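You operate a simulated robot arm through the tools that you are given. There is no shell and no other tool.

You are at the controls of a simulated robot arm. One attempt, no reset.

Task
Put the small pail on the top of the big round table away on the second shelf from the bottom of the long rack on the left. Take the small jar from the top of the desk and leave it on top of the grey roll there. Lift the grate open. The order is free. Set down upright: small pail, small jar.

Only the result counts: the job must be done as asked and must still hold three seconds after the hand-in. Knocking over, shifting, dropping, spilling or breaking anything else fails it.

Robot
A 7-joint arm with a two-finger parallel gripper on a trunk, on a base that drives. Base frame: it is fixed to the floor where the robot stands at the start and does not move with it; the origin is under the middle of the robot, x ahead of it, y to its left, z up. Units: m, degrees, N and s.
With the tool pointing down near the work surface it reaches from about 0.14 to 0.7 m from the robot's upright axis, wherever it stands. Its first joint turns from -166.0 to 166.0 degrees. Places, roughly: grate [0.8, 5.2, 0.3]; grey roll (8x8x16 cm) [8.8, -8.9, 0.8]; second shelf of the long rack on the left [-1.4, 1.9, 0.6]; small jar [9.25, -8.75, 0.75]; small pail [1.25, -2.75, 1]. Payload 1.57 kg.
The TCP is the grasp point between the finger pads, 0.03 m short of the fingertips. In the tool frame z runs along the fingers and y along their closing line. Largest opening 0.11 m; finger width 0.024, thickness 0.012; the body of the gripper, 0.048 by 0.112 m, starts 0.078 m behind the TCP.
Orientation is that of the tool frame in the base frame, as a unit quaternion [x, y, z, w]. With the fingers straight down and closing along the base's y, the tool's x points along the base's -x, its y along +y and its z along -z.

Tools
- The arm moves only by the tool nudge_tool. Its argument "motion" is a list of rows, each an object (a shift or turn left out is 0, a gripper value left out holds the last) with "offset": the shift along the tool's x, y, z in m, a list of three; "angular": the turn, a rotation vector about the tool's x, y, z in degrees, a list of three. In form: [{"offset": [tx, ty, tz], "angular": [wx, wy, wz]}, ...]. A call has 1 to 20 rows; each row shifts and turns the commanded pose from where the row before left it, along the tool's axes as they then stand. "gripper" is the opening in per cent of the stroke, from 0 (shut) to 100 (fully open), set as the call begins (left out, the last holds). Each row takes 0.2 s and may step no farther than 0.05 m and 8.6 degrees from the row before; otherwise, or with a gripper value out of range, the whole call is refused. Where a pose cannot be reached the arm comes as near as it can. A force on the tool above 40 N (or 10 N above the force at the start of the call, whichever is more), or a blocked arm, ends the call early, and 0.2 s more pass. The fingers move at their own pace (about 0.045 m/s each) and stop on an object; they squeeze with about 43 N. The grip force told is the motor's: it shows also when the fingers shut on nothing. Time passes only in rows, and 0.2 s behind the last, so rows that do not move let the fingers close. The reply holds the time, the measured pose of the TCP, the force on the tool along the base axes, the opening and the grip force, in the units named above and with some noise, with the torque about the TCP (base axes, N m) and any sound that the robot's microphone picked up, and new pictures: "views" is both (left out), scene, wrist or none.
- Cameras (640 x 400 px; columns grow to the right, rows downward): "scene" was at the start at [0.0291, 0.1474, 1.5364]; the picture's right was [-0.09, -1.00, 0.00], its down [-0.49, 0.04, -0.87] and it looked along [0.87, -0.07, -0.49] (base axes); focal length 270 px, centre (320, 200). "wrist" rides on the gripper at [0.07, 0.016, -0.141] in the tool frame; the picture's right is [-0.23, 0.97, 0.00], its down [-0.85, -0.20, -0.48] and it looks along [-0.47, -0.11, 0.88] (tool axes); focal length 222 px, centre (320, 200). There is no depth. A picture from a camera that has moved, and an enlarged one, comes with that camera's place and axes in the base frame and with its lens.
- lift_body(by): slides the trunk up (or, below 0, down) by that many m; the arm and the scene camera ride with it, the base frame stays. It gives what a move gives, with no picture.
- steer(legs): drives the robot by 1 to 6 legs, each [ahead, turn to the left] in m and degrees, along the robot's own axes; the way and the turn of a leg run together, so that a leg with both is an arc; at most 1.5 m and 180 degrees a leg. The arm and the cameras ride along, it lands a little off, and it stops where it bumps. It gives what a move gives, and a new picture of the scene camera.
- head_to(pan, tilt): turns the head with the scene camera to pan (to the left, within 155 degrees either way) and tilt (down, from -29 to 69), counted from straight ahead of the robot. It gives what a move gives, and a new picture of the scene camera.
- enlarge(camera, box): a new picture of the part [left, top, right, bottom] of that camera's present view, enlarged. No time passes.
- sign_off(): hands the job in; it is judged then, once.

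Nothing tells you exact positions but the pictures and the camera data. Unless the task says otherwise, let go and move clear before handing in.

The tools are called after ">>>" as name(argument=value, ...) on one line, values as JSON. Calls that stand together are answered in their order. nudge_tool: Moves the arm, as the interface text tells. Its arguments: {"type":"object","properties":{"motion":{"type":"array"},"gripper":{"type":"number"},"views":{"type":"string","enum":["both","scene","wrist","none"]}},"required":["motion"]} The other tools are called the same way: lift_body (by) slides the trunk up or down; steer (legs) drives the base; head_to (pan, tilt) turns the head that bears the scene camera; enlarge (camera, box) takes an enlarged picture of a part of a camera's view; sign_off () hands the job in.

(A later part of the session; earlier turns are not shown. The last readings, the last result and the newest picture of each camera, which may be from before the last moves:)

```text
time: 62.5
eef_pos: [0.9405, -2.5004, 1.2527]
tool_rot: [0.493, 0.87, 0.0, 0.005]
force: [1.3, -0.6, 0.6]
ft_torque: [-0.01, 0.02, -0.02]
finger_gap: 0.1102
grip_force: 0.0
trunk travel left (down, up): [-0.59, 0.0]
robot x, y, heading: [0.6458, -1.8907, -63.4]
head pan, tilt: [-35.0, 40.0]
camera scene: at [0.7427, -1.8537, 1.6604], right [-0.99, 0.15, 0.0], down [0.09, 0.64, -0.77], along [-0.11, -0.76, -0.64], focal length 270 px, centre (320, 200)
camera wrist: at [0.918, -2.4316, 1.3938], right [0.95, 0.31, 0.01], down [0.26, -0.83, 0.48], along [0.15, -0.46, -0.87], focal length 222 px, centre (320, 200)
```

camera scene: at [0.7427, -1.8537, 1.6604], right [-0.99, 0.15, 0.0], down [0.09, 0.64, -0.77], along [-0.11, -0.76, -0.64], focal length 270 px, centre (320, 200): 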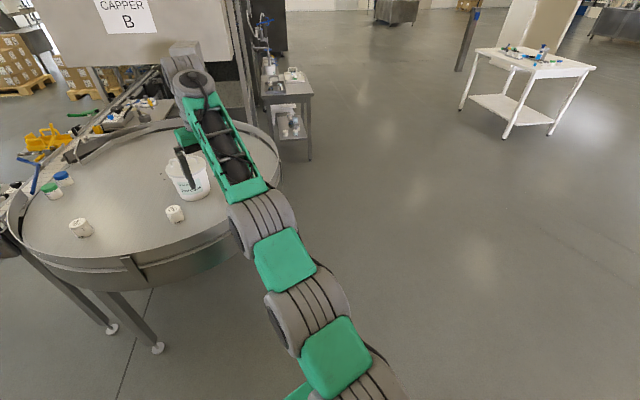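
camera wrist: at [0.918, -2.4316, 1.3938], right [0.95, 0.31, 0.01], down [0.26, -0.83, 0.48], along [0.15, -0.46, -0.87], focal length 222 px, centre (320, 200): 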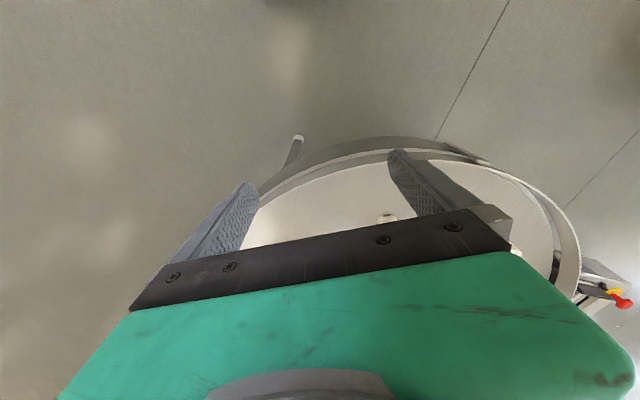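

The contact is gone and the tool is vertical again. I test a sideways tilt (to the robot's right) in small steps to learn what the wrist allows.

>>> nudge_tool(motion=[{"angular": [8, 0, 0]}, {"angular": [8, 0, 0]}, {"angular": [8, 0, 0]}, {"angular": [8, 0, 0]}, {"angular": [8, 0, 0]}, {}])

```text
time: 62.9
eef_pos: [0.9412, -2.4986, 1.2522]
tool_rot: [0.492, 0.868, -0.06, -0.027]
force: [0.6, -1.2, -1.0]
ft_torque: [0.1, 0.09, -0.05]
finger_gap: 0.1098
grip_force: 0.1
out of reach, approached as far as the arm can: row 1, 2
trunk travel left (down, up): [-0.59, 0.0]
robot x, y, heading: [0.6451, -1.8879, -63.2]
head pan, tilt: [-35.0, 40.0]
stopped in row 2: the force on the tool passed its limit at 54 N (the readings are from after the stop); the commanded pose is now the measured one
camera scene: at [0.7423, -1.8534, 1.6605], right [-0.99, 0.15, 0.0], down [0.09, 0.64, -0.77], along [-0.11, -0.76, -0.64], focal length 270 px, centre (320, 200)
camera wrist: at [0.9345, -2.4196, 1.3895], right [0.95, 0.3, -0.13], down [0.32, -0.8, 0.51], along [0.05, -0.52, -0.85], focal length 222 px, centre (320, 200)
```

scene: 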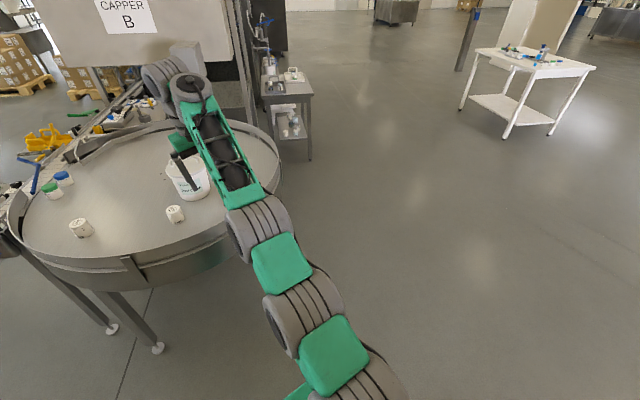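
wrist: 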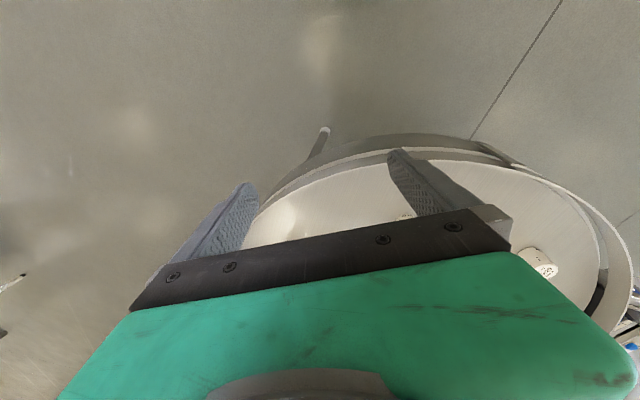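

That direction is blocked after only 8°. I undo it and return the arm to about its starting posture, to compare it with the first picture.

>>> nudge_tool(motion=[{"angular": [-7.5, 0, 0]}, {"offset": [0.04, 0, 0]}, {"offset": [0.04, 0, 0]}, {"offset": [0.035, -0.03, -0.01]}, {"offset": [0.025, -0.035, -0.02]}, {"offset": [0.02, -0.035, -0.03]}, {"offset": [0.02, -0.035, -0.03]}, {}])

>>> head_to(pan=-4.9, tilt=29.6)

```text
refused: row 6 steps farther than a row can; nothing moved
```

```text
time: 63.9
eef_pos: [0.9409, -2.4994, 1.2527]
tool_rot: [0.492, 0.868, -0.061, -0.028]
force: [0.4, -0.6, -0.8]
ft_torque: [-0.05, 0.11, -0.06]
finger_gap: 0.1096
grip_force: 0.0
trunk travel left (down, up): [-0.59, 0.0]
robot x, y, heading: [0.645, -1.8937, -63.2]
head pan, tilt: [-4.9, 29.6]
camera scene: at [0.7885, -1.8536, 1.6764], right [-0.93, -0.37, 0.0], down [-0.18, 0.46, -0.87], along [0.32, -0.81, -0.49], focal length 270 px, centre (320, 200)
```

scene: 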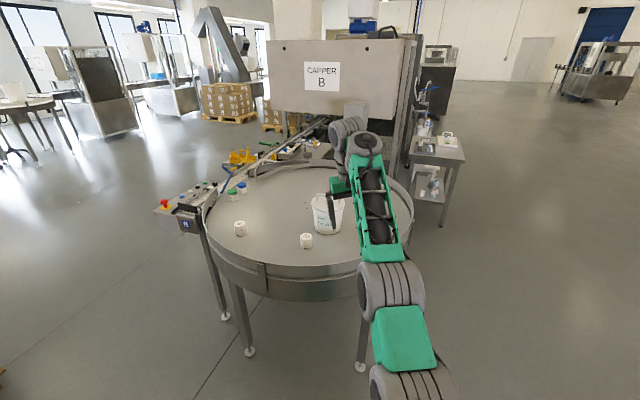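

>>> nudge_tool(motion=[{"angular": [-7.5, 0, 0]}, {"offset": [0.04, 0, 0]}, {"offset": [0.04, 0, 0]}, {"offset": [0.035, -0.03, -0.01]}, {"offset": [0.025, -0.035, -0.02]}, {"offset": [0.02, -0.03, -0.03]}, {"offset": [0.02, -0.03, -0.03]}, {}])

```text
time: 64.2
eef_pos: [0.9424, -2.501, 1.2533]
tool_rot: [0.498, 0.866, -0.052, -0.016]
force: [2.7, -4.5, -6.1]
ft_torque: [0.17, 0.31, -0.11]
finger_gap: 0.1101
grip_force: 0.0
trunk travel left (down, up): [-0.59, 0.0]
robot x, y, heading: [0.6472, -1.8924, -63.5]
head pan, tilt: [-4.9, 29.6]
stopped in row 1: the force on the tool passed its limit at 98 N (the readings are from after the stop); the commanded pose is now the measured one
camera scene: at [0.7884, -1.8537, 1.6764], right [-0.93, -0.37, 0.0], down [-0.18, 0.46, -0.87], along [0.32, -0.81, -0.49], focal length 270 px, centre (320, 200)
camera wrist: at [0.9331, -2.4219, 1.3902], right [0.95, 0.29, -0.1], down [0.3, -0.8, 0.52], along [0.07, -0.52, -0.85], focal length 222 px, centre (320, 200)
```

scene: 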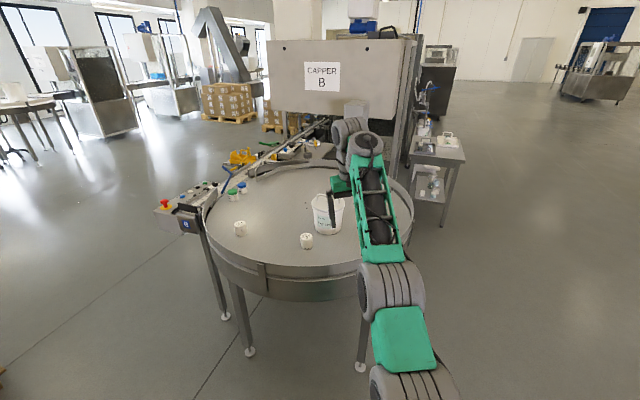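
wrist: 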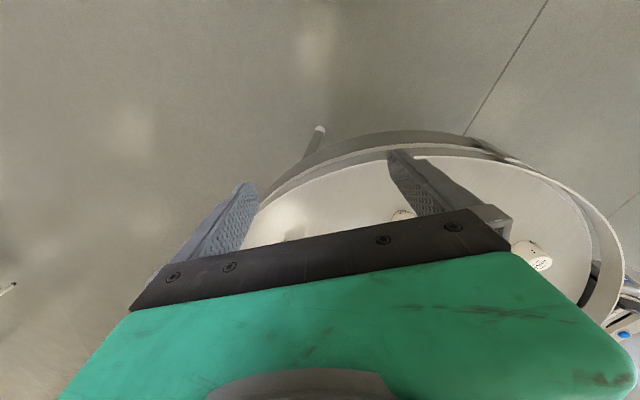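

The force spikes come from fast wrist swings near a singular posture. I back the tool toward the robot in small pure translations.

>>> nudge_tool(motion=[{"offset": [0.01, 0, 0]}, {"offset": [0.015, 0, 0]}, {"offset": [0.02, 0, 0]}, {"offset": [0.02, 0, 0]}, {"offset": [0.02, -0.01, 0]}, {"offset": [0.02, -0.01, -0.01]}, {"offset": [0.02, -0.02, -0.015]}, {"offset": [0.02, -0.02, -0.015]}, {"offset": [0.02, -0.02, -0.02]}, {"offset": [0.02, -0.02, -0.02]}, {"offset": [0.015, -0.02, -0.02]}, {"offset": [0.01, -0.02, -0.02]}, {}])

```text
time: 67.0
eef_pos: [0.7245, -2.3802, 1.3835]
tool_rot: [0.497, 0.866, -0.051, -0.016]
force: [-0.9, -0.5, -0.6]
ft_torque: [-0.01, 0.0, -0.03]
finger_gap: 0.1098
grip_force: 0.1
out of reach, approached as far as the arm can: row 1
trunk travel left (down, up): [-0.59, 0.0]
robot x, y, heading: [0.6454, -1.89, -63.4]
head pan, tilt: [-4.9, 29.6]
camera scene: at [0.7885, -1.8535, 1.6764], right [-0.93, -0.37, 0.0], down [-0.18, 0.46, -0.87], along [0.32, -0.81, -0.49], focal length 270 px, centre (320, 200)
camera wrist: at [0.7159, -2.3006, 1.5203], right [0.95, 0.29, -0.1], down [0.3, -0.8, 0.52], along [0.07, -0.52, -0.85], focal length 222 px, centre (320, 200)
```

scene: 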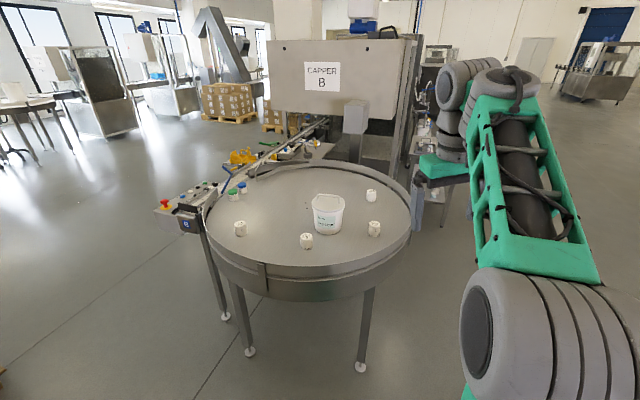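
wrist: 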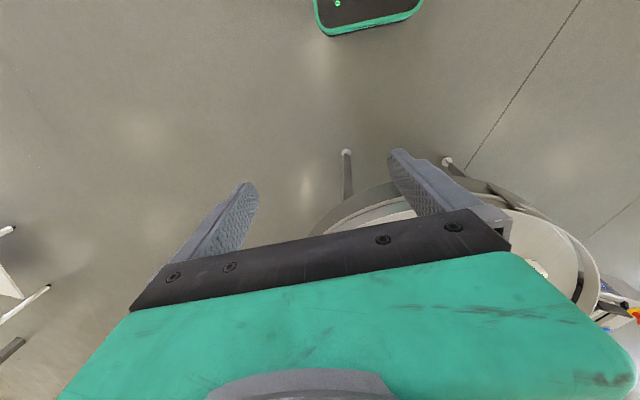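

The arm is back in a posture like the one at the start. Now I test tilting the fingers to the robot's left, in free space.

>>> nudge_tool(motion=[{"angular": [-6, 0, 0]}, {"angular": [-7, 0, 0]}, {"angular": [-7, 0, 0]}, {"angular": [-7, 0, 0]}, {"angular": [-7, 0, 0]}, {"angular": [-7, 0, 0]}, {"angular": [-7, 0, 0]}, {}])

```text
time: 68.8
eef_pos: [0.7249, -2.3712, 1.3605]
tool_rot: [0.491, 0.858, 0.125, 0.085]
force: [-0.5, 0.1, 0.8]
ft_torque: [-0.01, 0.0, -0.02]
finger_gap: 0.11
grip_force: 0.1
out of reach, approached as far as the arm can: row 3, 4, 5, 6, 7
trunk travel left (down, up): [-0.59, 0.0]
robot x, y, heading: [0.6462, -1.8902, -63.2]
head pan, tilt: [-4.9, 29.6]
camera scene: at [0.7884, -1.8535, 1.6764], right [-0.93, -0.37, 0.0], down [-0.18, 0.46, -0.87], along [0.32, -0.81, -0.49], focal length 270 px, centre (320, 200)
camera wrist: at [0.6663, -2.3215, 1.4982], right [0.91, 0.28, 0.29], down [0.14, -0.9, 0.42], along [0.38, -0.34, -0.86], focal length 222 px, centre (320, 200)
```

scene: 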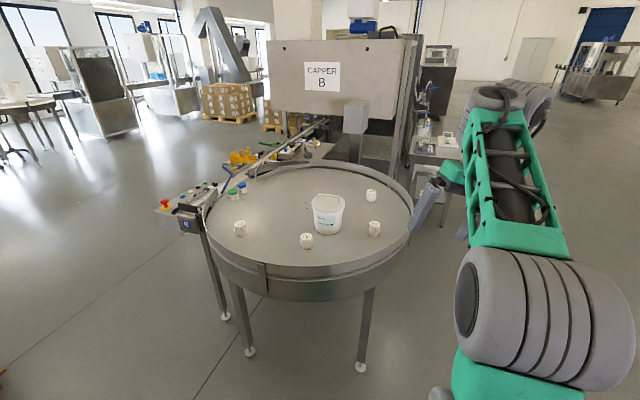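
wrist: 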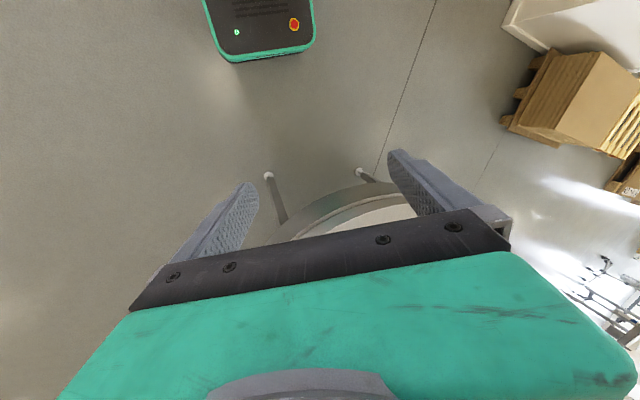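

The wrist's joint swung from one side to the other during that tilt, so tool-down is near a wrist singularity. Now that it has swung, I try to continue the same tilt gently.

>>> nudge_tool(motion=[{"angular": [-3, 0, 0]}, {"angular": [-3, 0, 0]}, {"angular": [-3, 0, 0]}, {"angular": [-3, 0, 0]}, {"angular": [-3, 0, 0]}, {"angular": [-3, 0, 0]}, {}])

```text
time: 70.3
eef_pos: [0.7246, -2.3568, 1.3429]
tool_rot: [0.489, 0.855, 0.146, 0.097]
force: [0.4, 0.6, -1.4]
ft_torque: [-0.03, -0.01, 0.01]
finger_gap: 0.1103
grip_force: 0.1
out of reach, approached as far as the arm can: row 1, 2, 3, 4, 5, 6
trunk travel left (down, up): [-0.59, 0.0]
robot x, y, heading: [0.6446, -1.8907, -63.2]
head pan, tilt: [-4.9, 29.6]
camera scene: at [0.7884, -1.8535, 1.6764], right [-0.93, -0.37, 0.0], down [-0.18, 0.46, -0.87], along [0.32, -0.81, -0.49], focal length 270 px, centre (320, 200)
camera wrist: at [0.6592, -2.3112, 1.4793], right [0.9, 0.27, 0.34], down [0.12, -0.91, 0.4], along [0.42, -0.32, -0.85], focal length 222 px, centre (320, 200)
```

scene: 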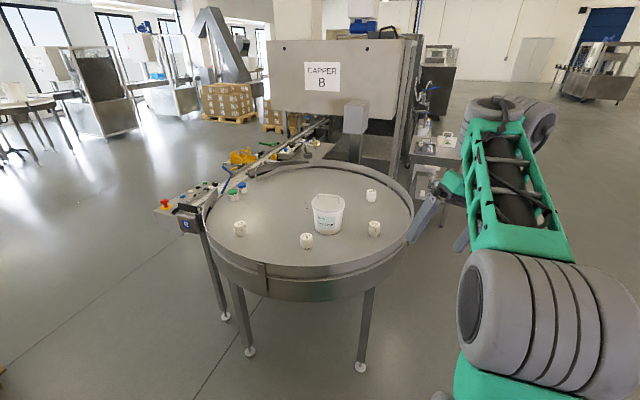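
wrist: 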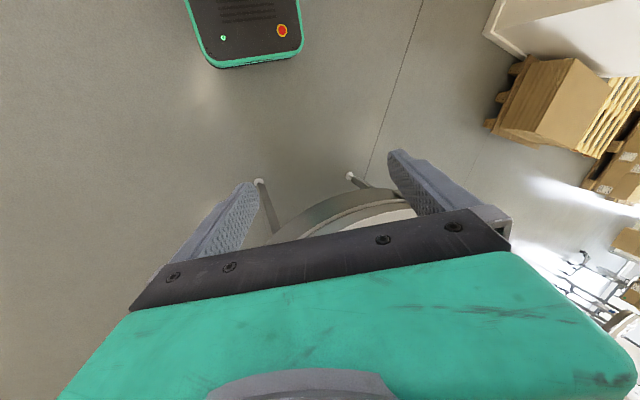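

>>> enlarge(camera="scene", box=[400, 70, 640, 220])

```text
2.67 times, centred on (520, 145) of scene
camera zoom: at [0.7884, -1.8535, 1.6764], right [-0.93, -0.37, 0.0], down [-0.18, 0.46, -0.87], along [0.32, -0.81, -0.49], focal length 721 px, centre (-213, 347)
```

zoom: 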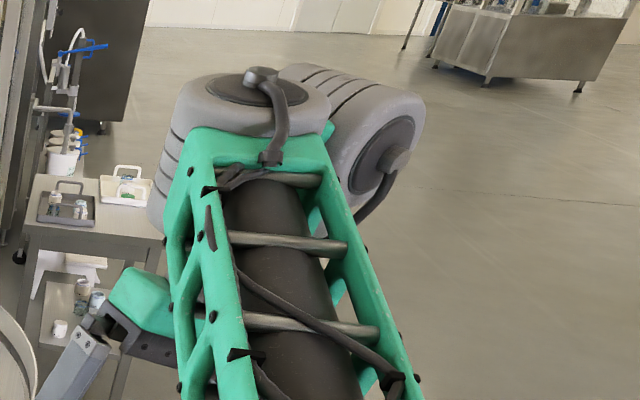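

The pictures suggest the wrist bends only one way, and which way depends on which side its last joint sits; it now sits on the right. From here I try the outward tilt again.

>>> nudge_tool(motion=[{"angular": [3, -3, 0]}, {"angular": [3, -5, 0]}, {"angular": [3, -5, 0]}, {"angular": [3, -5, 0]}, {"angular": [3, -5, 0]}, {"angular": [0, -5, 0]}, {"angular": [0, -5, 0]}, {"angular": [0, -5, 0]}, {}])

```text
time: 72.3
eef_pos: [0.7175, -2.3391, 1.3671]
tool_rot: [0.503, 0.806, -0.106, 0.292]
force: [-0.4, 0.4, 0.1]
ft_torque: [0.01, -0.01, 0.03]
finger_gap: 0.1101
grip_force: 0.1
out of reach, approached as far as the arm can: row 4, 8
trunk travel left (down, up): [-0.59, 0.0]
robot x, y, heading: [0.6458, -1.8889, -63.5]
head pan, tilt: [-4.9, 29.6]
camera scene: at [0.7884, -1.8539, 1.6764], right [-0.93, -0.37, 0.0], down [-0.18, 0.46, -0.87], along [0.32, -0.81, -0.49], focal length 270 px, centre (320, 200)
camera wrist: at [0.6592, -2.2134, 1.4429], right [0.92, 0.29, 0.25], down [-0.07, -0.51, 0.86], along [0.38, -0.81, -0.45], focal length 222 px, centre (320, 200)
```

scene: 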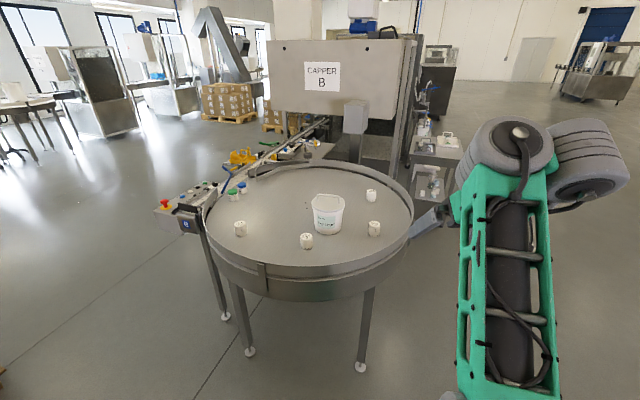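
wrist: 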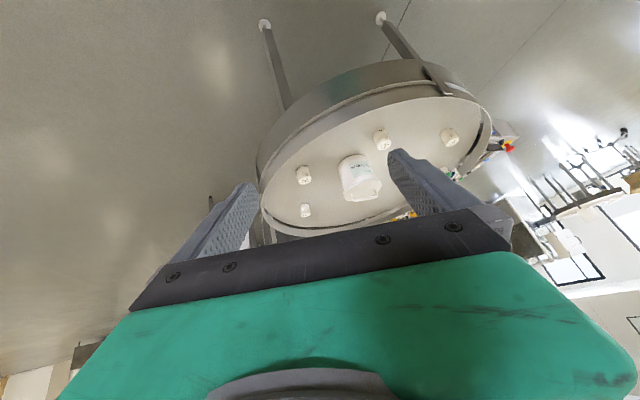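

That works better: 36° outward with little complaint. I continue the outward tilt in small steps.

>>> nudge_tool(motion=[{"angular": [1, -4, 0]}, {"angular": [1, -4, 0]}, {"angular": [1, -4, 0]}, {"angular": [1, -4, 0]}, {"angular": [0, -4, 0]}, {"angular": [0, -4, 0]}, {"angular": [0, -4, 0]}, {}])

```text
time: 73.5
eef_pos: [0.7039, -2.3118, 1.4151]
tool_rot: [0.524, 0.769, -0.14, 0.339]
force: [-0.4, -0.1, -0.1]
ft_torque: [0.02, -0.02, 0.02]
finger_gap: 0.11
grip_force: 0.0
out of reach, approached as far as the arm can: row 1, 2, 3, 4, 5
trunk travel left (down, up): [-0.59, 0.0]
robot x, y, heading: [0.6437, -1.8911, -63.4]
head pan, tilt: [-4.9, 29.6]
stopped in row 5: the arm was blocked; the commanded pose is now the measured one
camera scene: at [0.7885, -1.8544, 1.6745], right [-0.93, -0.37, 0.0], down [-0.18, 0.46, -0.87], along [0.32, -0.81, -0.49], focal length 270 px, centre (320, 200)
camera wrist: at [0.651, -2.1753, 1.4738], right [0.93, 0.24, 0.29], down [-0.17, -0.42, 0.89], along [0.33, -0.88, -0.35], focal length 222 px, centre (320, 200)
```

scene: 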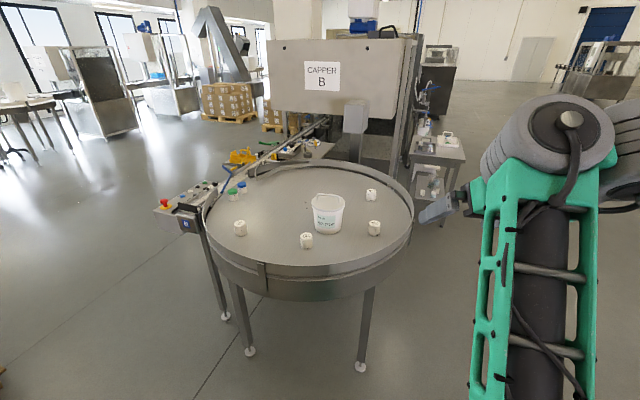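
wrist: 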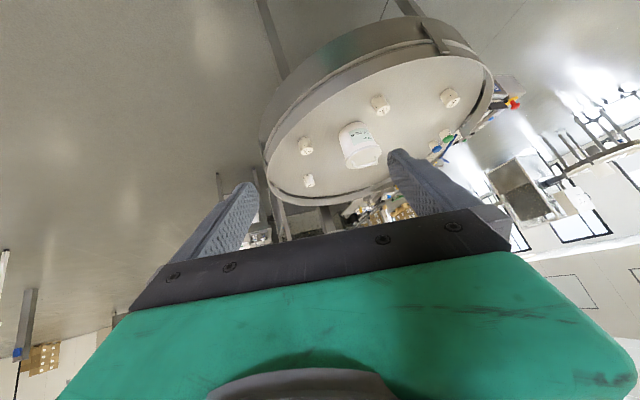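

The arm reports itself blocked in this folded posture. I tilt back to vertical in gentle steps and then test a tilt toward the robot's right from the comfortable starting posture.

>>> nudge_tool(motion=[{"angular": [0, 4, 0]}, {"angular": [0, 4, 0]}, {"angular": [0, 4, 0]}, {"angular": [0, 4, 0]}, {"angular": [0, 4, 0]}, {"angular": [0, 4, 0]}, {"angular": [0, 4, 0]}, {"angular": [0, 4, 0]}, {"angular": [0, 4, 0]}, {"angular": [0, 4, 0]}, {}, {}])

```text
time: 75.6
eef_pos: [0.7048, -2.309, 1.4229]
tool_rot: [0.536, 0.84, 0.022, 0.085]
force: [-3.8, -8.9, -10.9]
ft_torque: [0.26, -0.78, 0.59]
finger_gap: 0.11
grip_force: 0.1
trunk travel left (down, up): [-0.59, 0.0]
robot x, y, heading: [0.6445, -1.8903, -63.6]
head pan, tilt: [-4.9, 29.6]
stopped in row 10: the force on the tool passed its limit at 55 N (the readings are from after the stop); the commanded pose is now the measured one
camera scene: at [0.7884, -1.8533, 1.6764], right [-0.93, -0.37, 0.0], down [-0.18, 0.46, -0.87], along [0.32, -0.81, -0.49], focal length 270 px, centre (320, 200)
camera wrist: at [0.6671, -2.2325, 1.5554], right [0.97, 0.21, 0.15], down [0.09, -0.83, 0.55], along [0.24, -0.51, -0.82], focal length 222 px, centre (320, 200)
```

scene: 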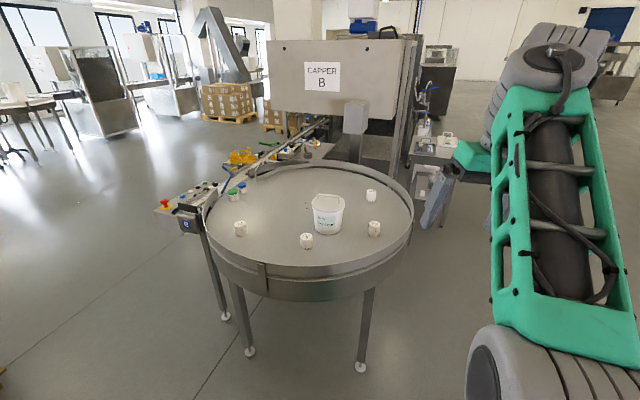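
wrist: 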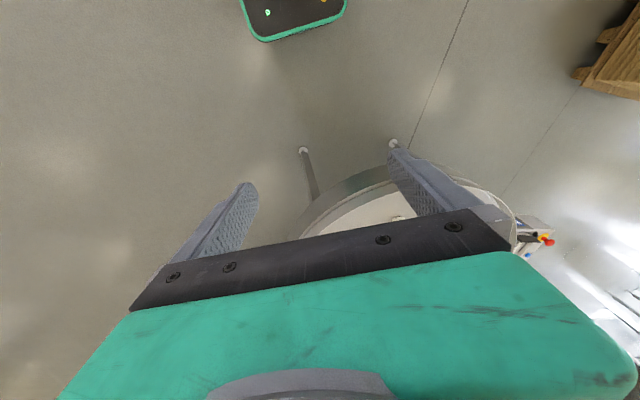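

>>> nudge_tool(motion=[{"offset": [0, 0, 0.02], "angular": [0, 3, 0]}, {"offset": [0, 0, 0.02], "angular": [0, 3, 0]}, {"offset": [0, 0, 0.02], "angular": [0, 3, 0]}, {"offset": [0, 0, 0.02], "angular": [0, 3, 0]}, {"offset": [-0.02, 0, 0.02], "angular": [0, 3, 0]}, {"offset": [-0.02, 0, 0.01], "angular": [0, 3, 0]}, {"offset": [-0.02, 0, 0.01], "angular": [0, 3, 0]}, {"angular": [0, 3, 0]}, {"angular": [0, 3, 0]}, {"angular": [0, 3, 0]}, {}])

```text
time: 77.4
eef_pos: [0.7426, -2.3587, 1.2957]
tool_rot: [0.519, 0.841, 0.125, -0.082]
force: [5.5, -8.9, -27.4]
ft_torque: [0.46, 0.72, -0.15]
finger_gap: 0.11
grip_force: 0.1
trunk travel left (down, up): [-0.59, 0.0]
robot x, y, heading: [0.6452, -1.894, -63.4]
head pan, tilt: [-4.9, 29.6]
stopped in row 8: the force on the tool passed its limit at 104 N (the readings are from after the stop); the commanded pose is now the measured one
camera scene: at [0.7884, -1.8533, 1.6764], right [-0.93, -0.37, 0.0], down [-0.18, 0.46, -0.87], along [0.32, -0.81, -0.49], focal length 270 px, centre (320, 200)
camera wrist: at [0.7285, -2.3329, 1.4511], right [0.97, 0.23, 0.06], down [0.21, -0.96, 0.2], along [0.1, -0.19, -0.98], focal length 222 px, centre (320, 200)
```

scene: 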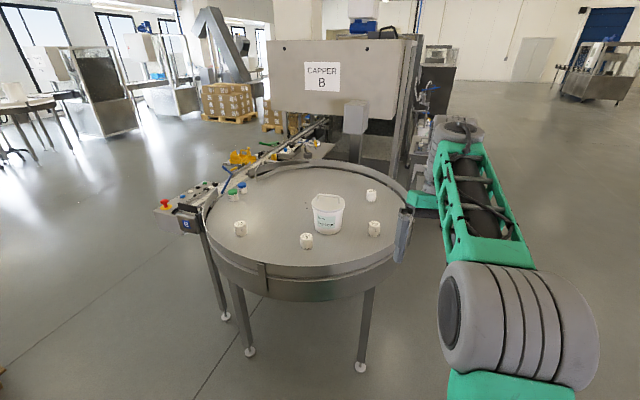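
wrist: 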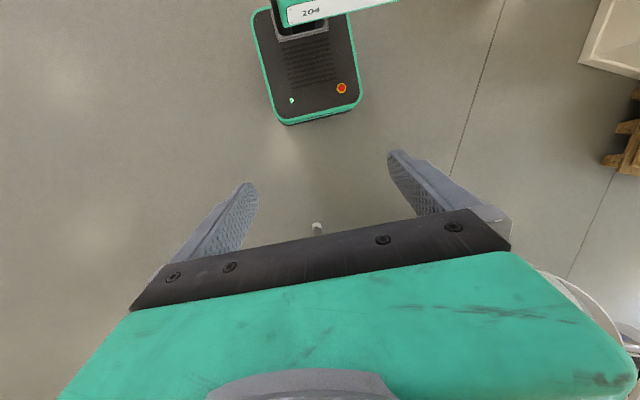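

Here the hand touches the arm when tilted inward, so I go back to vertical. Then I test a tilt to the right in small steps.

>>> nudge_tool(motion=[{"angular": [0, -3, 0]}, {"angular": [0, -3, 0]}, {"angular": [0, -3, 0]}, {"angular": [0, -4, 0]}, {"angular": [0, -4, 0]}, {}, {}])

>>> nudge_tool(motion=[{"angular": [4, 0, 0]}, {"angular": [4, 0, 0]}, {"angular": [4, 0, 0]}, {"angular": [4, 0, 0]}, {"angular": [4, 0, 0]}, {"angular": [4, 0, 0]}, {"angular": [4, 0, 0]}, {"angular": [4, 0, 0]}, {}])

```text
time: 79.0
eef_pos: [0.7442, -2.3587, 1.2959]
tool_rot: [0.532, 0.845, 0.047, 0.043]
force: [-0.1, -1.0, -0.6]
ft_torque: [0.01, 0.0, 0.02]
finger_gap: 0.11
grip_force: 0.0
trunk travel left (down, up): [-0.59, 0.0]
robot x, y, heading: [0.6446, -1.8944, -63.7]
head pan, tilt: [-4.9, 29.6]
camera scene: at [0.7884, -1.8535, 1.6764], right [-0.93, -0.37, 0.0], down [-0.18, 0.46, -0.87], along [0.32, -0.81, -0.49], focal length 270 px, centre (320, 200)
camera wrist: at [0.7114, -2.2925, 1.4366], right [0.97, 0.22, 0.13], down [0.13, -0.87, 0.47], along [0.21, -0.44, -0.87], focal length 222 px, centre (320, 200)
```

scene: 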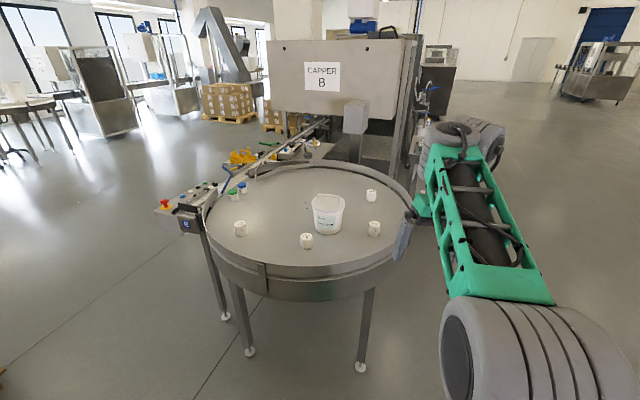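
wrist: 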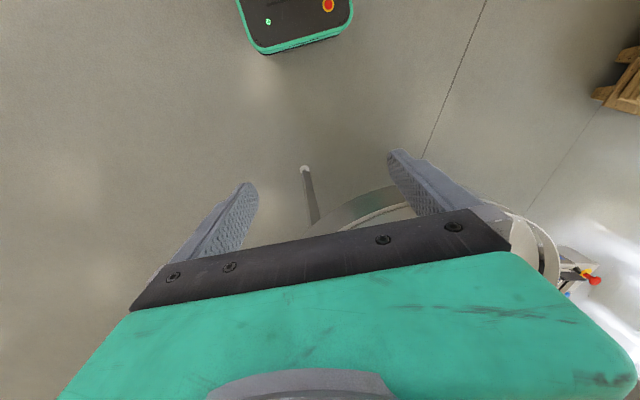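

```text
time: 81.0
eef_pos: [0.7431, -2.3597, 1.2783]
tool_rot: [0.525, 0.829, -0.169, -0.087]
force: [0.2, 1.2, 0.1]
ft_torque: [-0.02, 0.01, -0.04]
finger_gap: 0.1099
grip_force: 0.0
out of reach, approached as far as the arm can: row 2, 3, 4, 5
trunk travel left (down, up): [-0.59, 0.0]
robot x, y, heading: [0.644, -1.8867, -63.5]
head pan, tilt: [-4.9, 29.6]
camera scene: at [0.7884, -1.8535, 1.6764], right [-0.93, -0.37, 0.0], down [-0.18, 0.46, -0.87], along [0.32, -0.81, -0.49], focal length 270 px, centre (320, 200)
camera wrist: at [0.7729, -2.2639, 1.401], right [0.92, 0.18, -0.36], down [0.36, -0.76, 0.55], along [-0.17, -0.63, -0.76], focal length 222 px, centre (320, 200)
```

scene: 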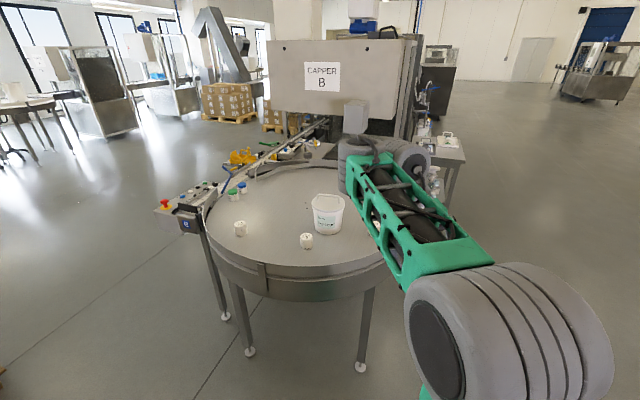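
wrist: 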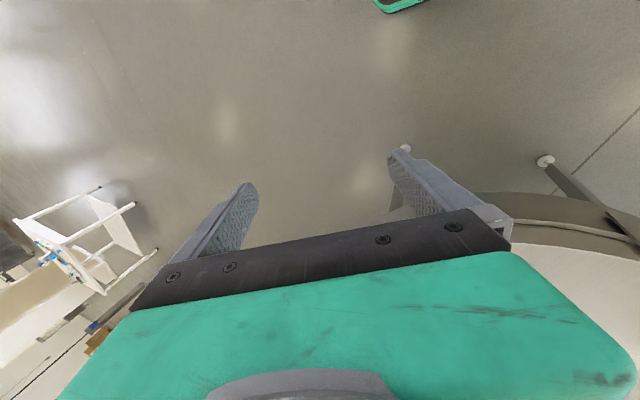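

The tilt to the right is progressing cleanly now. I continue it.

>>> nudge_tool(motion=[{"angular": [5, 0, 0]}, {"angular": [5, 0, 0]}, {"angular": [5, 0, 0]}, {"angular": [5, 0, 0]}, {"angular": [5, 0, 0]}, {"angular": [5, 0, 0]}, {"angular": [5, 0, 0]}, {"angular": [5, 0, 0]}, {}])

```text
time: 83.0
eef_pos: [0.7112, -2.3384, 1.1714]
tool_rot: [0.463, 0.722, -0.443, -0.262]
force: [0.0, -0.7, -0.5]
ft_torque: [0.01, 0.01, -0.01]
finger_gap: 0.1099
grip_force: 0.0
out of reach, approached as far as the arm can: row 1, 2, 3, 4, 5, 6, 7, 8
trunk travel left (down, up): [-0.59, 0.0]
robot x, y, heading: [0.6411, -1.8944, -63.2]
head pan, tilt: [-4.9, 29.6]
camera scene: at [0.7882, -1.8534, 1.6765], right [-0.93, -0.37, 0.0], down [-0.18, 0.46, -0.87], along [0.32, -0.81, -0.49], focal length 270 px, centre (320, 200)
camera wrist: at [0.7993, -2.2162, 1.2215], right [0.52, -0.03, -0.85], down [0.66, -0.62, 0.43], along [-0.54, -0.79, -0.3], focal length 222 px, centre (320, 200)
```

scene: 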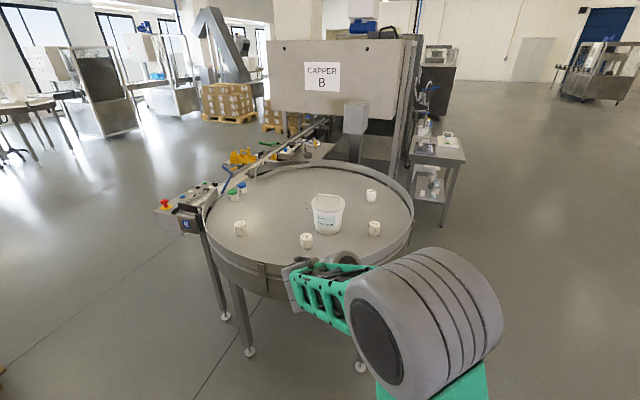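
wrist: 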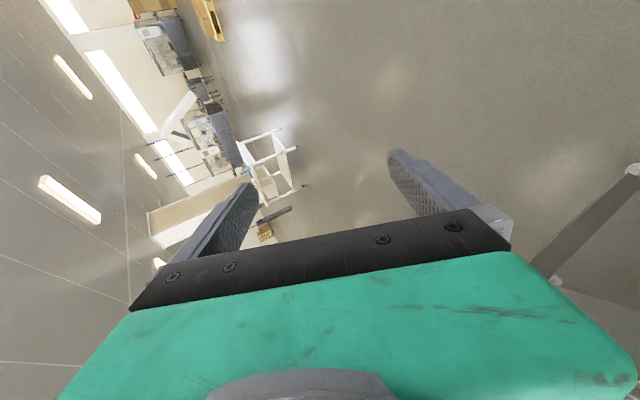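

Good: now the tool points to the robot's right, 62° from vertical, and this is the usable branch. I roll the tool by 90° about its axis so the closing direction becomes horizontal.

>>> nudge_tool(motion=[{"angular": [0, 0, 7]}, {"angular": [0, 0, 7]}, {"angular": [0, 0, 7]}, {"angular": [0, 0, 7]}, {"angular": [0, 0, 7]}, {"angular": [0, 0, 7]}, {"angular": [0, 0, 7]}, {"angular": [0, 0, 7]}, {"angular": [0, 0, 7]}, {"angular": [0, 0, 7]}, {"angular": [0, 0, 7]}, {"angular": [0, 0, 7]}, {"angular": [0, 0, 6]}, {}])

```text
time: 86.0
eef_pos: [0.7114, -2.3379, 1.1713]
tool_rot: [0.838, 0.182, -0.499, 0.128]
force: [0.3, 0.5, 0.4]
ft_torque: [0.0, -0.01, -0.02]
finger_gap: 0.1098
grip_force: 0.0
trunk travel left (down, up): [-0.59, 0.0]
robot x, y, heading: [0.6434, -1.8908, -63.2]
head pan, tilt: [-4.9, 29.6]
camera scene: at [0.7885, -1.8535, 1.6764], right [-0.93, -0.37, 0.0], down [-0.18, 0.46, -0.87], along [0.32, -0.81, -0.49], focal length 270 px, centre (320, 200)
camera wrist: at [0.8603, -2.284, 1.1773], right [0.32, -0.92, 0.23], down [-0.08, 0.22, 0.97], along [-0.94, -0.33, -0.01], focal length 222 px, centre (320, 200)
```

scene: 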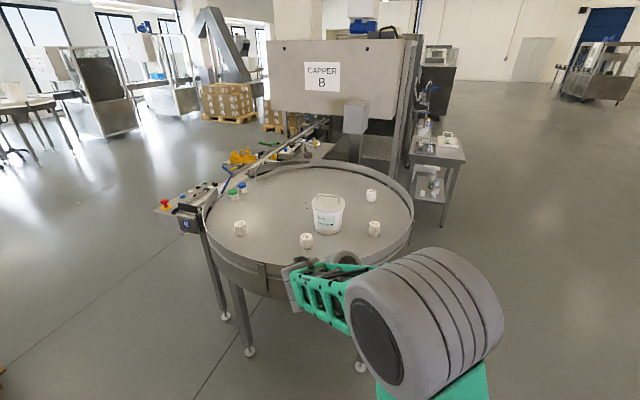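
wrist: 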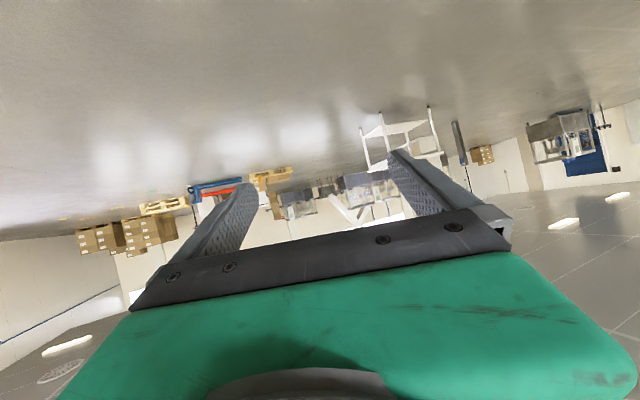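

The roll worked: the tool now points to my right, 28° below horizontal, with horizontal closing. I test how far forward I can move it in this orientation.

>>> nudge_tool(motion=[{"offset": [0, 0.03, 0]}, {"offset": [0, 0.03, 0]}, {"offset": [0, 0.03, 0]}, {"offset": [0, 0.03, 0]}, {}])

```text
time: 87.2
eef_pos: [0.7496, -2.4361, 1.147]
tool_rot: [0.838, 0.182, -0.498, 0.128]
force: [0.3, 0.0, 0.6]
ft_torque: [-0.02, -0.02, 0.03]
finger_gap: 0.1099
grip_force: 0.0
out of reach, approached as far as the arm can: row 1, 2, 3, 4
trunk travel left (down, up): [-0.59, 0.0]
robot x, y, heading: [0.6492, -1.8924, -63.7]
head pan, tilt: [-4.9, 29.6]
camera scene: at [0.7885, -1.8535, 1.6764], right [-0.93, -0.37, 0.0], down [-0.18, 0.46, -0.87], along [0.32, -0.81, -0.49], focal length 270 px, centre (320, 200)
camera wrist: at [0.898, -2.3811, 1.1527], right [0.32, -0.92, 0.23], down [-0.08, 0.22, 0.97], along [-0.94, -0.33, -0.01], focal length 222 px, centre (320, 200)
```

scene: 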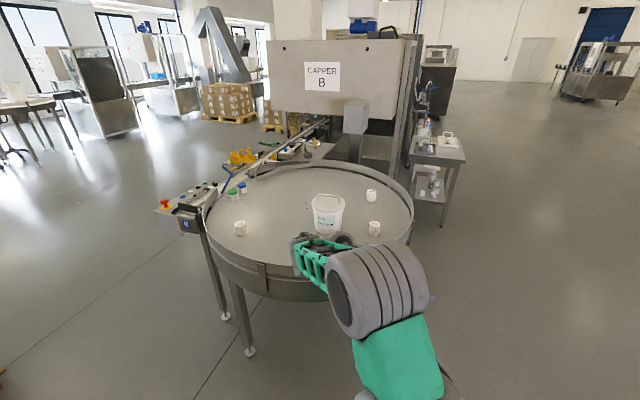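
wrist: 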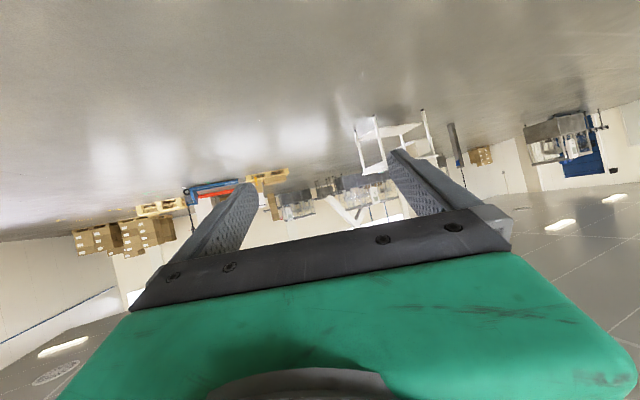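

The arm follows, though it wants to be lower. I lower the tool to the height needed at the table (z about 1.07) and see if it becomes exact.

>>> nudge_tool(motion=[{"offset": [0.0265, -0.001, 0.0141]}, {"offset": [0.0265, -0.001, 0.0141]}, {"offset": [0.0177, -0.0007, 0.0094]}, {"offset": [0, 0.02, 0]}, {"offset": [0, 0.03, 0]}, {}])

```text
time: 88.6
eef_pos: [0.77, -2.4786, 1.0669]
tool_rot: [0.838, 0.182, -0.499, 0.127]
force: [-0.2, 0.1, 0.5]
ft_torque: [-0.02, 0.0, 0.02]
finger_gap: 0.1098
grip_force: 0.1
trunk travel left (down, up): [-0.59, 0.0]
robot x, y, heading: [0.6464, -1.8925, -63.5]
head pan, tilt: [-4.9, 29.6]
camera scene: at [0.7885, -1.8536, 1.6764], right [-0.93, -0.37, 0.0], down [-0.18, 0.46, -0.87], along [0.32, -0.81, -0.49], focal length 270 px, centre (320, 200)
camera wrist: at [0.9197, -2.4244, 1.0729], right [0.32, -0.92, 0.23], down [-0.08, 0.22, 0.97], along [-0.94, -0.33, -0.01], focal length 222 px, centre (320, 200)
```

scene: 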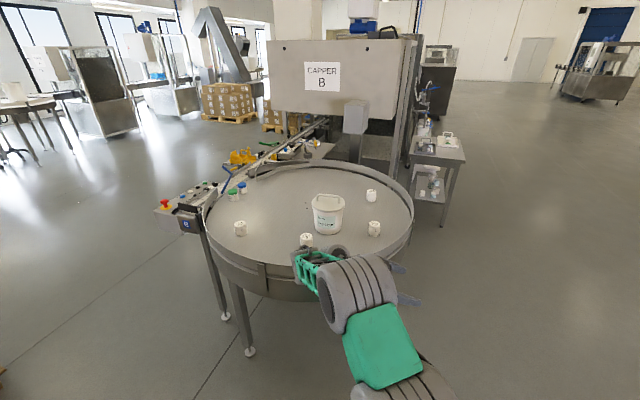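
wrist: 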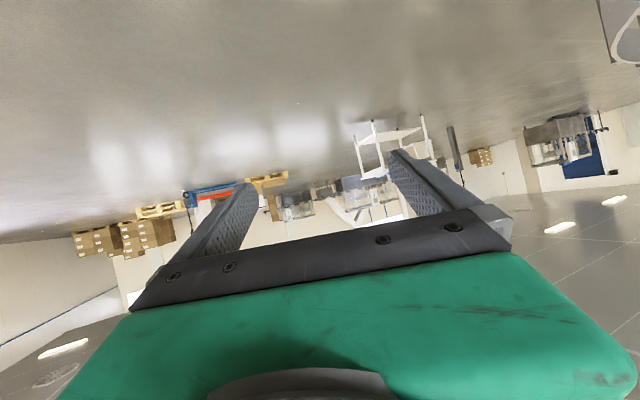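

This pose is reachable exactly (0.58 m ahead, 0.15 to the right, z 1.067, tool pointing right). I check the table rim's height by zooming in.

>>> enlarge(camera="scene", box=[190, 150, 430, 300])

```text
2.67 times, centred on (310, 225) of scene
camera zoom: at [0.7885, -1.8536, 1.6764], right [-0.93, -0.37, 0.0], down [-0.18, 0.46, -0.87], along [0.32, -0.81, -0.49], focal length 721 px, centre (347, 133)
```

zoom: 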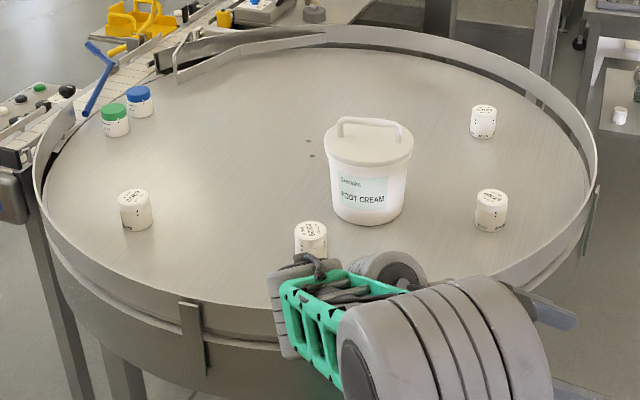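

The rim top is near z 0.94 and the small jars' tops near 0.965, so I need to lift the pail about 0.1 m when leaving. I test yawing the tool so that from my present heading it lines up with the handle bar (yaw -172°).

>>> nudge_tool(motion=[{"angular": [5.47, -0.2, 2.92]}, {"angular": [5.47, -0.2, 2.92]}, {"angular": [5.47, -0.2, 2.92]}, {}], views="scene")

```text
time: 89.6
eef_pos: [0.7141, -2.4239, 1.0346]
tool_rot: [0.855, 0.072, -0.511, 0.062]
force: [0.0, -0.7, -0.2]
ft_torque: [-0.01, 0.0, 0.01]
finger_gap: 0.1101
grip_force: 0.1
out of reach, approached as far as the arm can: row 1, 2, 3
trunk travel left (down, up): [-0.59, 0.0]
robot x, y, heading: [0.6461, -1.8899, -63.4]
head pan, tilt: [-4.9, 29.6]
camera scene: at [0.7888, -1.8534, 1.6764], right [-0.93, -0.37, 0.0], down [-0.18, 0.46, -0.87], along [0.32, -0.81, -0.49], focal length 270 px, centre (320, 200)
```

scene: 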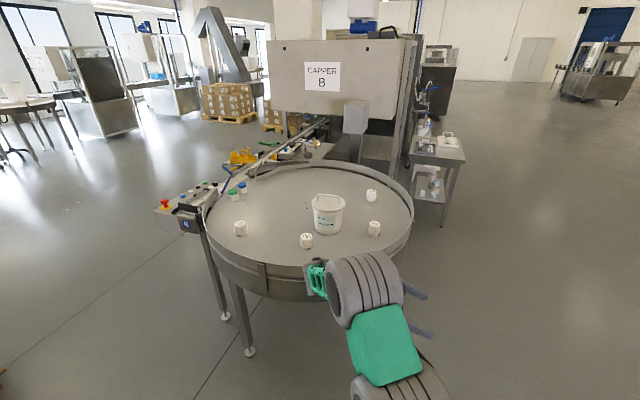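

Yawing that way pulls the wrist too far out, so I'll stand the robot more to the table's +x side instead (axis about (1.41, -2.33), heading about -80°). First I retract and raise the arm for driving.

>>> nudge_tool(motion=[{"angular": [-4.4, 0.16, -2.36]}, {"angular": [-4.4, 0.16, -2.36]}, {"angular": [-4.4, 0.16, -2.36]}, {"offset": [-0.0345, -0.03, -0.0188]}, {"offset": [-0.0345, -0.03, -0.0188]}, {"offset": [-0.0345, -0.02, -0.0188]}, {}], views="scene")

```text
time: 91.2
eef_pos: [0.6796, -2.3483, 1.1513]
tool_rot: [0.838, 0.183, -0.498, 0.128]
force: [-1.6, -0.2, 0.7]
ft_torque: [0.04, -0.01, 0.04]
finger_gap: 0.1101
grip_force: 0.1
trunk travel left (down, up): [-0.59, 0.0]
robot x, y, heading: [0.6455, -1.8919, -63.4]
head pan, tilt: [-4.9, 29.6]
camera scene: at [0.7885, -1.8534, 1.6764], right [-0.93, -0.37, 0.0], down [-0.18, 0.46, -0.87], along [0.32, -0.81, -0.49], focal length 270 px, centre (320, 200)
```

scene: 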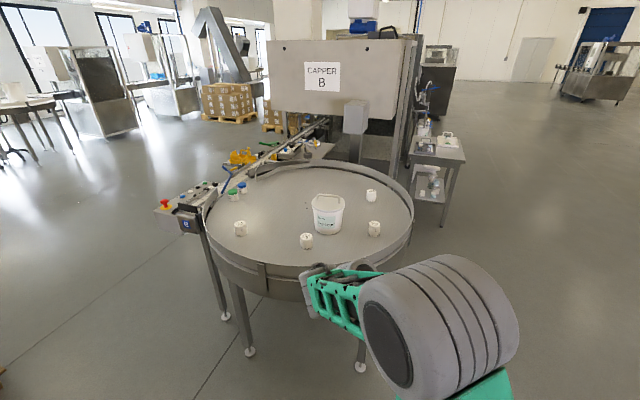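

The arm is retracted in the right posture with no limits hit. I drive to the spot in front of the table at about (1.41, -2.0).

>>> steer(legs=[[0, 56], [0.77, 0]])

```text
time: 97.8
eef_pos: [1.8089, -2.2058, 1.1521]
tool_rot: [0.652, 0.558, -0.378, 0.348]
force: [0.3, 0.2, 0.6]
ft_torque: [-0.01, 0.02, 0.02]
finger_gap: 0.1103
grip_force: 0.1
trunk travel left (down, up): [-0.59, 0.0]
robot x, y, heading: [1.4103, -1.9812, -6.9]
head pan, tilt: [-4.9, 29.6]
camera scene: at [1.4577, -1.8406, 1.6764], right [-0.21, -0.98, 0.0], down [-0.48, 0.1, -0.87], along [0.85, -0.18, -0.49], focal length 270 px, centre (320, 200)
```

scene: 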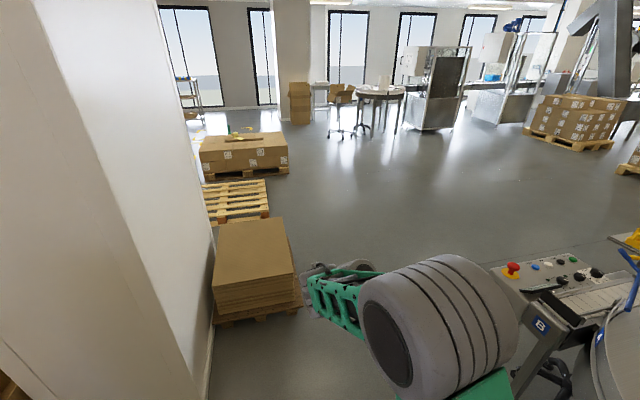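

>>> steer(legs=[[0, -73]])

```text
time: 101.4
eef_pos: [1.3201, -2.4301, 1.1507]
tool_rot: [0.855, 0.067, -0.511, 0.059]
force: [0.0, -1.3, -0.1]
ft_torque: [0.02, 0.02, -0.01]
finger_gap: 0.11
grip_force: 0.0
trunk travel left (down, up): [-0.59, 0.0]
robot x, y, heading: [1.4118, -1.9858, -79.3]
head pan, tilt: [-4.9, 29.6]
camera scene: at [1.5593, -1.9848, 1.6764], right [-0.99, -0.1, 0.0], down [-0.05, 0.49, -0.87], along [0.09, -0.86, -0.49], focal length 270 px, centre (320, 200)
```

scene: 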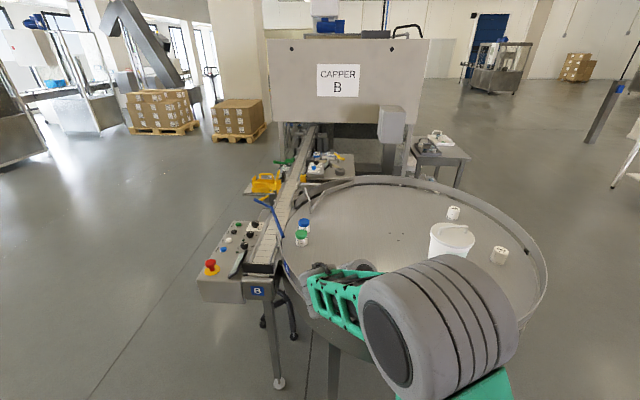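

I'm at (1.41, -1.99) facing the table at -79°. A gentle S-curve brings me about 0.28 m closer and 0.06 m to the right, keeping clear of the table leg at about (1.58, -2.62).

>>> steer(legs=[[0.14, -25], [0.14, 25]])

```text
time: 104.3
eef_pos: [1.3076, -2.7075, 1.1515]
tool_rot: [0.856, 0.062, -0.511, 0.056]
force: [0.6, -0.5, 0.2]
ft_torque: [0.0, 0.01, 0.02]
finger_gap: 0.1101
grip_force: 0.1
trunk travel left (down, up): [-0.59, 0.0]
robot x, y, heading: [1.401, -2.2608, -79.7]
head pan, tilt: [-4.9, 29.6]
camera scene: at [1.5505, -2.264, 1.6764], right [-1.0, -0.09, 0.0], down [-0.05, 0.49, -0.87], along [0.08, -0.87, -0.49], focal length 270 px, centre (320, 200)
```

scene: 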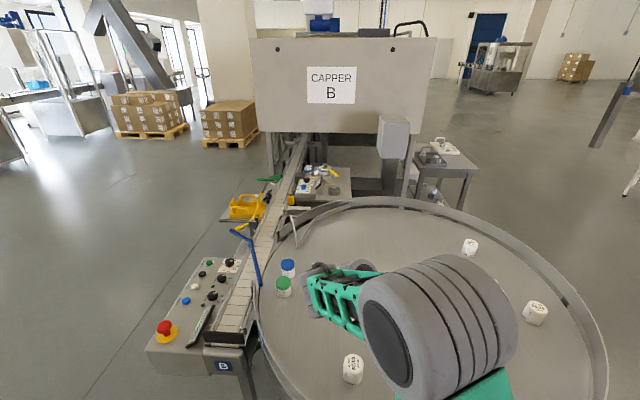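

Robot now at (1.40, -2.26), heading -79.7°. I look at the pail with the wrist camera and make a first step toward the handle at safe height.

>>> nudge_tool(motion=[{"offset": [0, 0.03, 0]}, {"offset": [0, 0.03, 0]}, {"offset": [0, 0.02, 0]}, {}])

```text
time: 105.3
eef_pos: [1.3191, -2.786, 1.1537]
tool_rot: [0.856, 0.063, -0.511, 0.057]
force: [-0.8, -0.7, -0.8]
ft_torque: [0.04, 0.01, 0.0]
finger_gap: 0.1099
grip_force: 0.0
trunk travel left (down, up): [-0.59, 0.0]
robot x, y, heading: [1.401, -2.2587, -79.7]
head pan, tilt: [-4.9, 29.6]
camera scene: at [1.5502, -2.2637, 1.6764], right [-1.0, -0.09, 0.0], down [-0.05, 0.49, -0.87], along [0.08, -0.87, -0.49], focal length 270 px, centre (320, 200)
camera wrist: at [1.4782, -2.7766, 1.1597], right [0.05, -0.97, 0.23], down [-0.02, 0.23, 0.97], along [-1.0, -0.06, -0.01], focal length 222 px, centre (320, 200)
```

scene: 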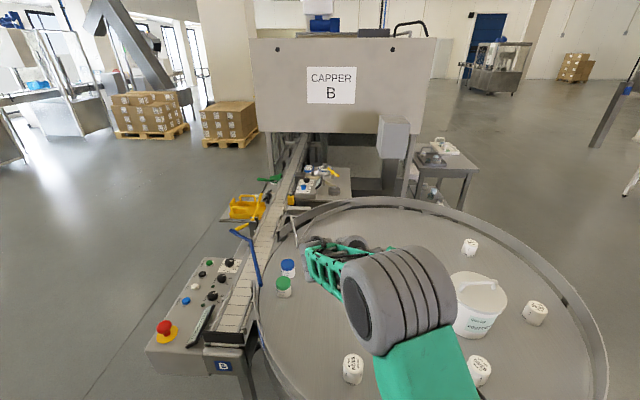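
wrist: 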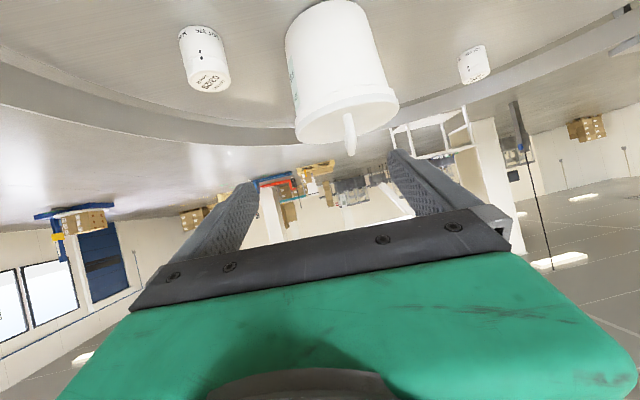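

The wrist camera sees the handle edge-on, as wanted. I zoom in on both views to triangulate the handle precisely.

>>> enlarge(camera="scene", box=[430, 250, 550, 400])

>>> enlarge(camera="wrist", box=[260, 0, 440, 180])

```text
2.67 times, centred on (490, 325) of scene
camera zoom: at [1.5502, -2.2637, 1.6764], right [-1.0, -0.09, 0.0], down [-0.05, 0.49, -0.87], along [0.08, -0.87, -0.49], focal length 721 px, centre (-133, -133)
```

zoom: 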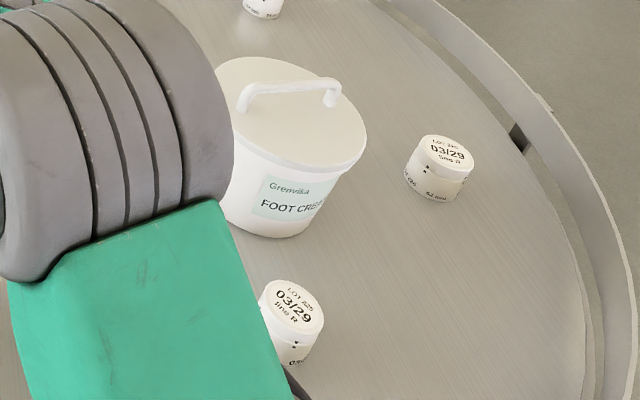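

```text
2.22 times, centred on (350, 90) of wrist
camera zoom: at [1.4782, -2.7766, 1.1597], right [0.05, -0.97, 0.23], down [-0.02, 0.23, 0.97], along [-1.0, -0.06, -0.01], focal length 494 px, centre (253, 444)
```

zoom: 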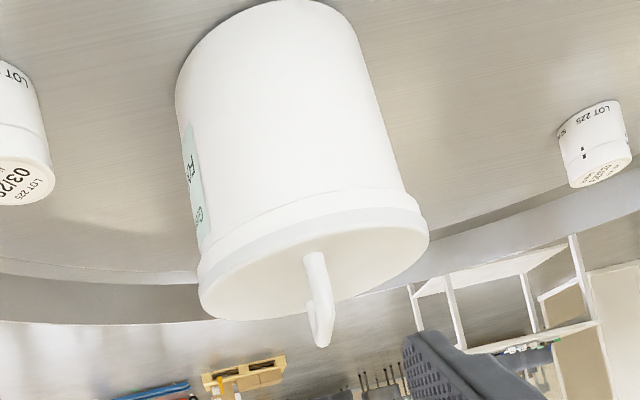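

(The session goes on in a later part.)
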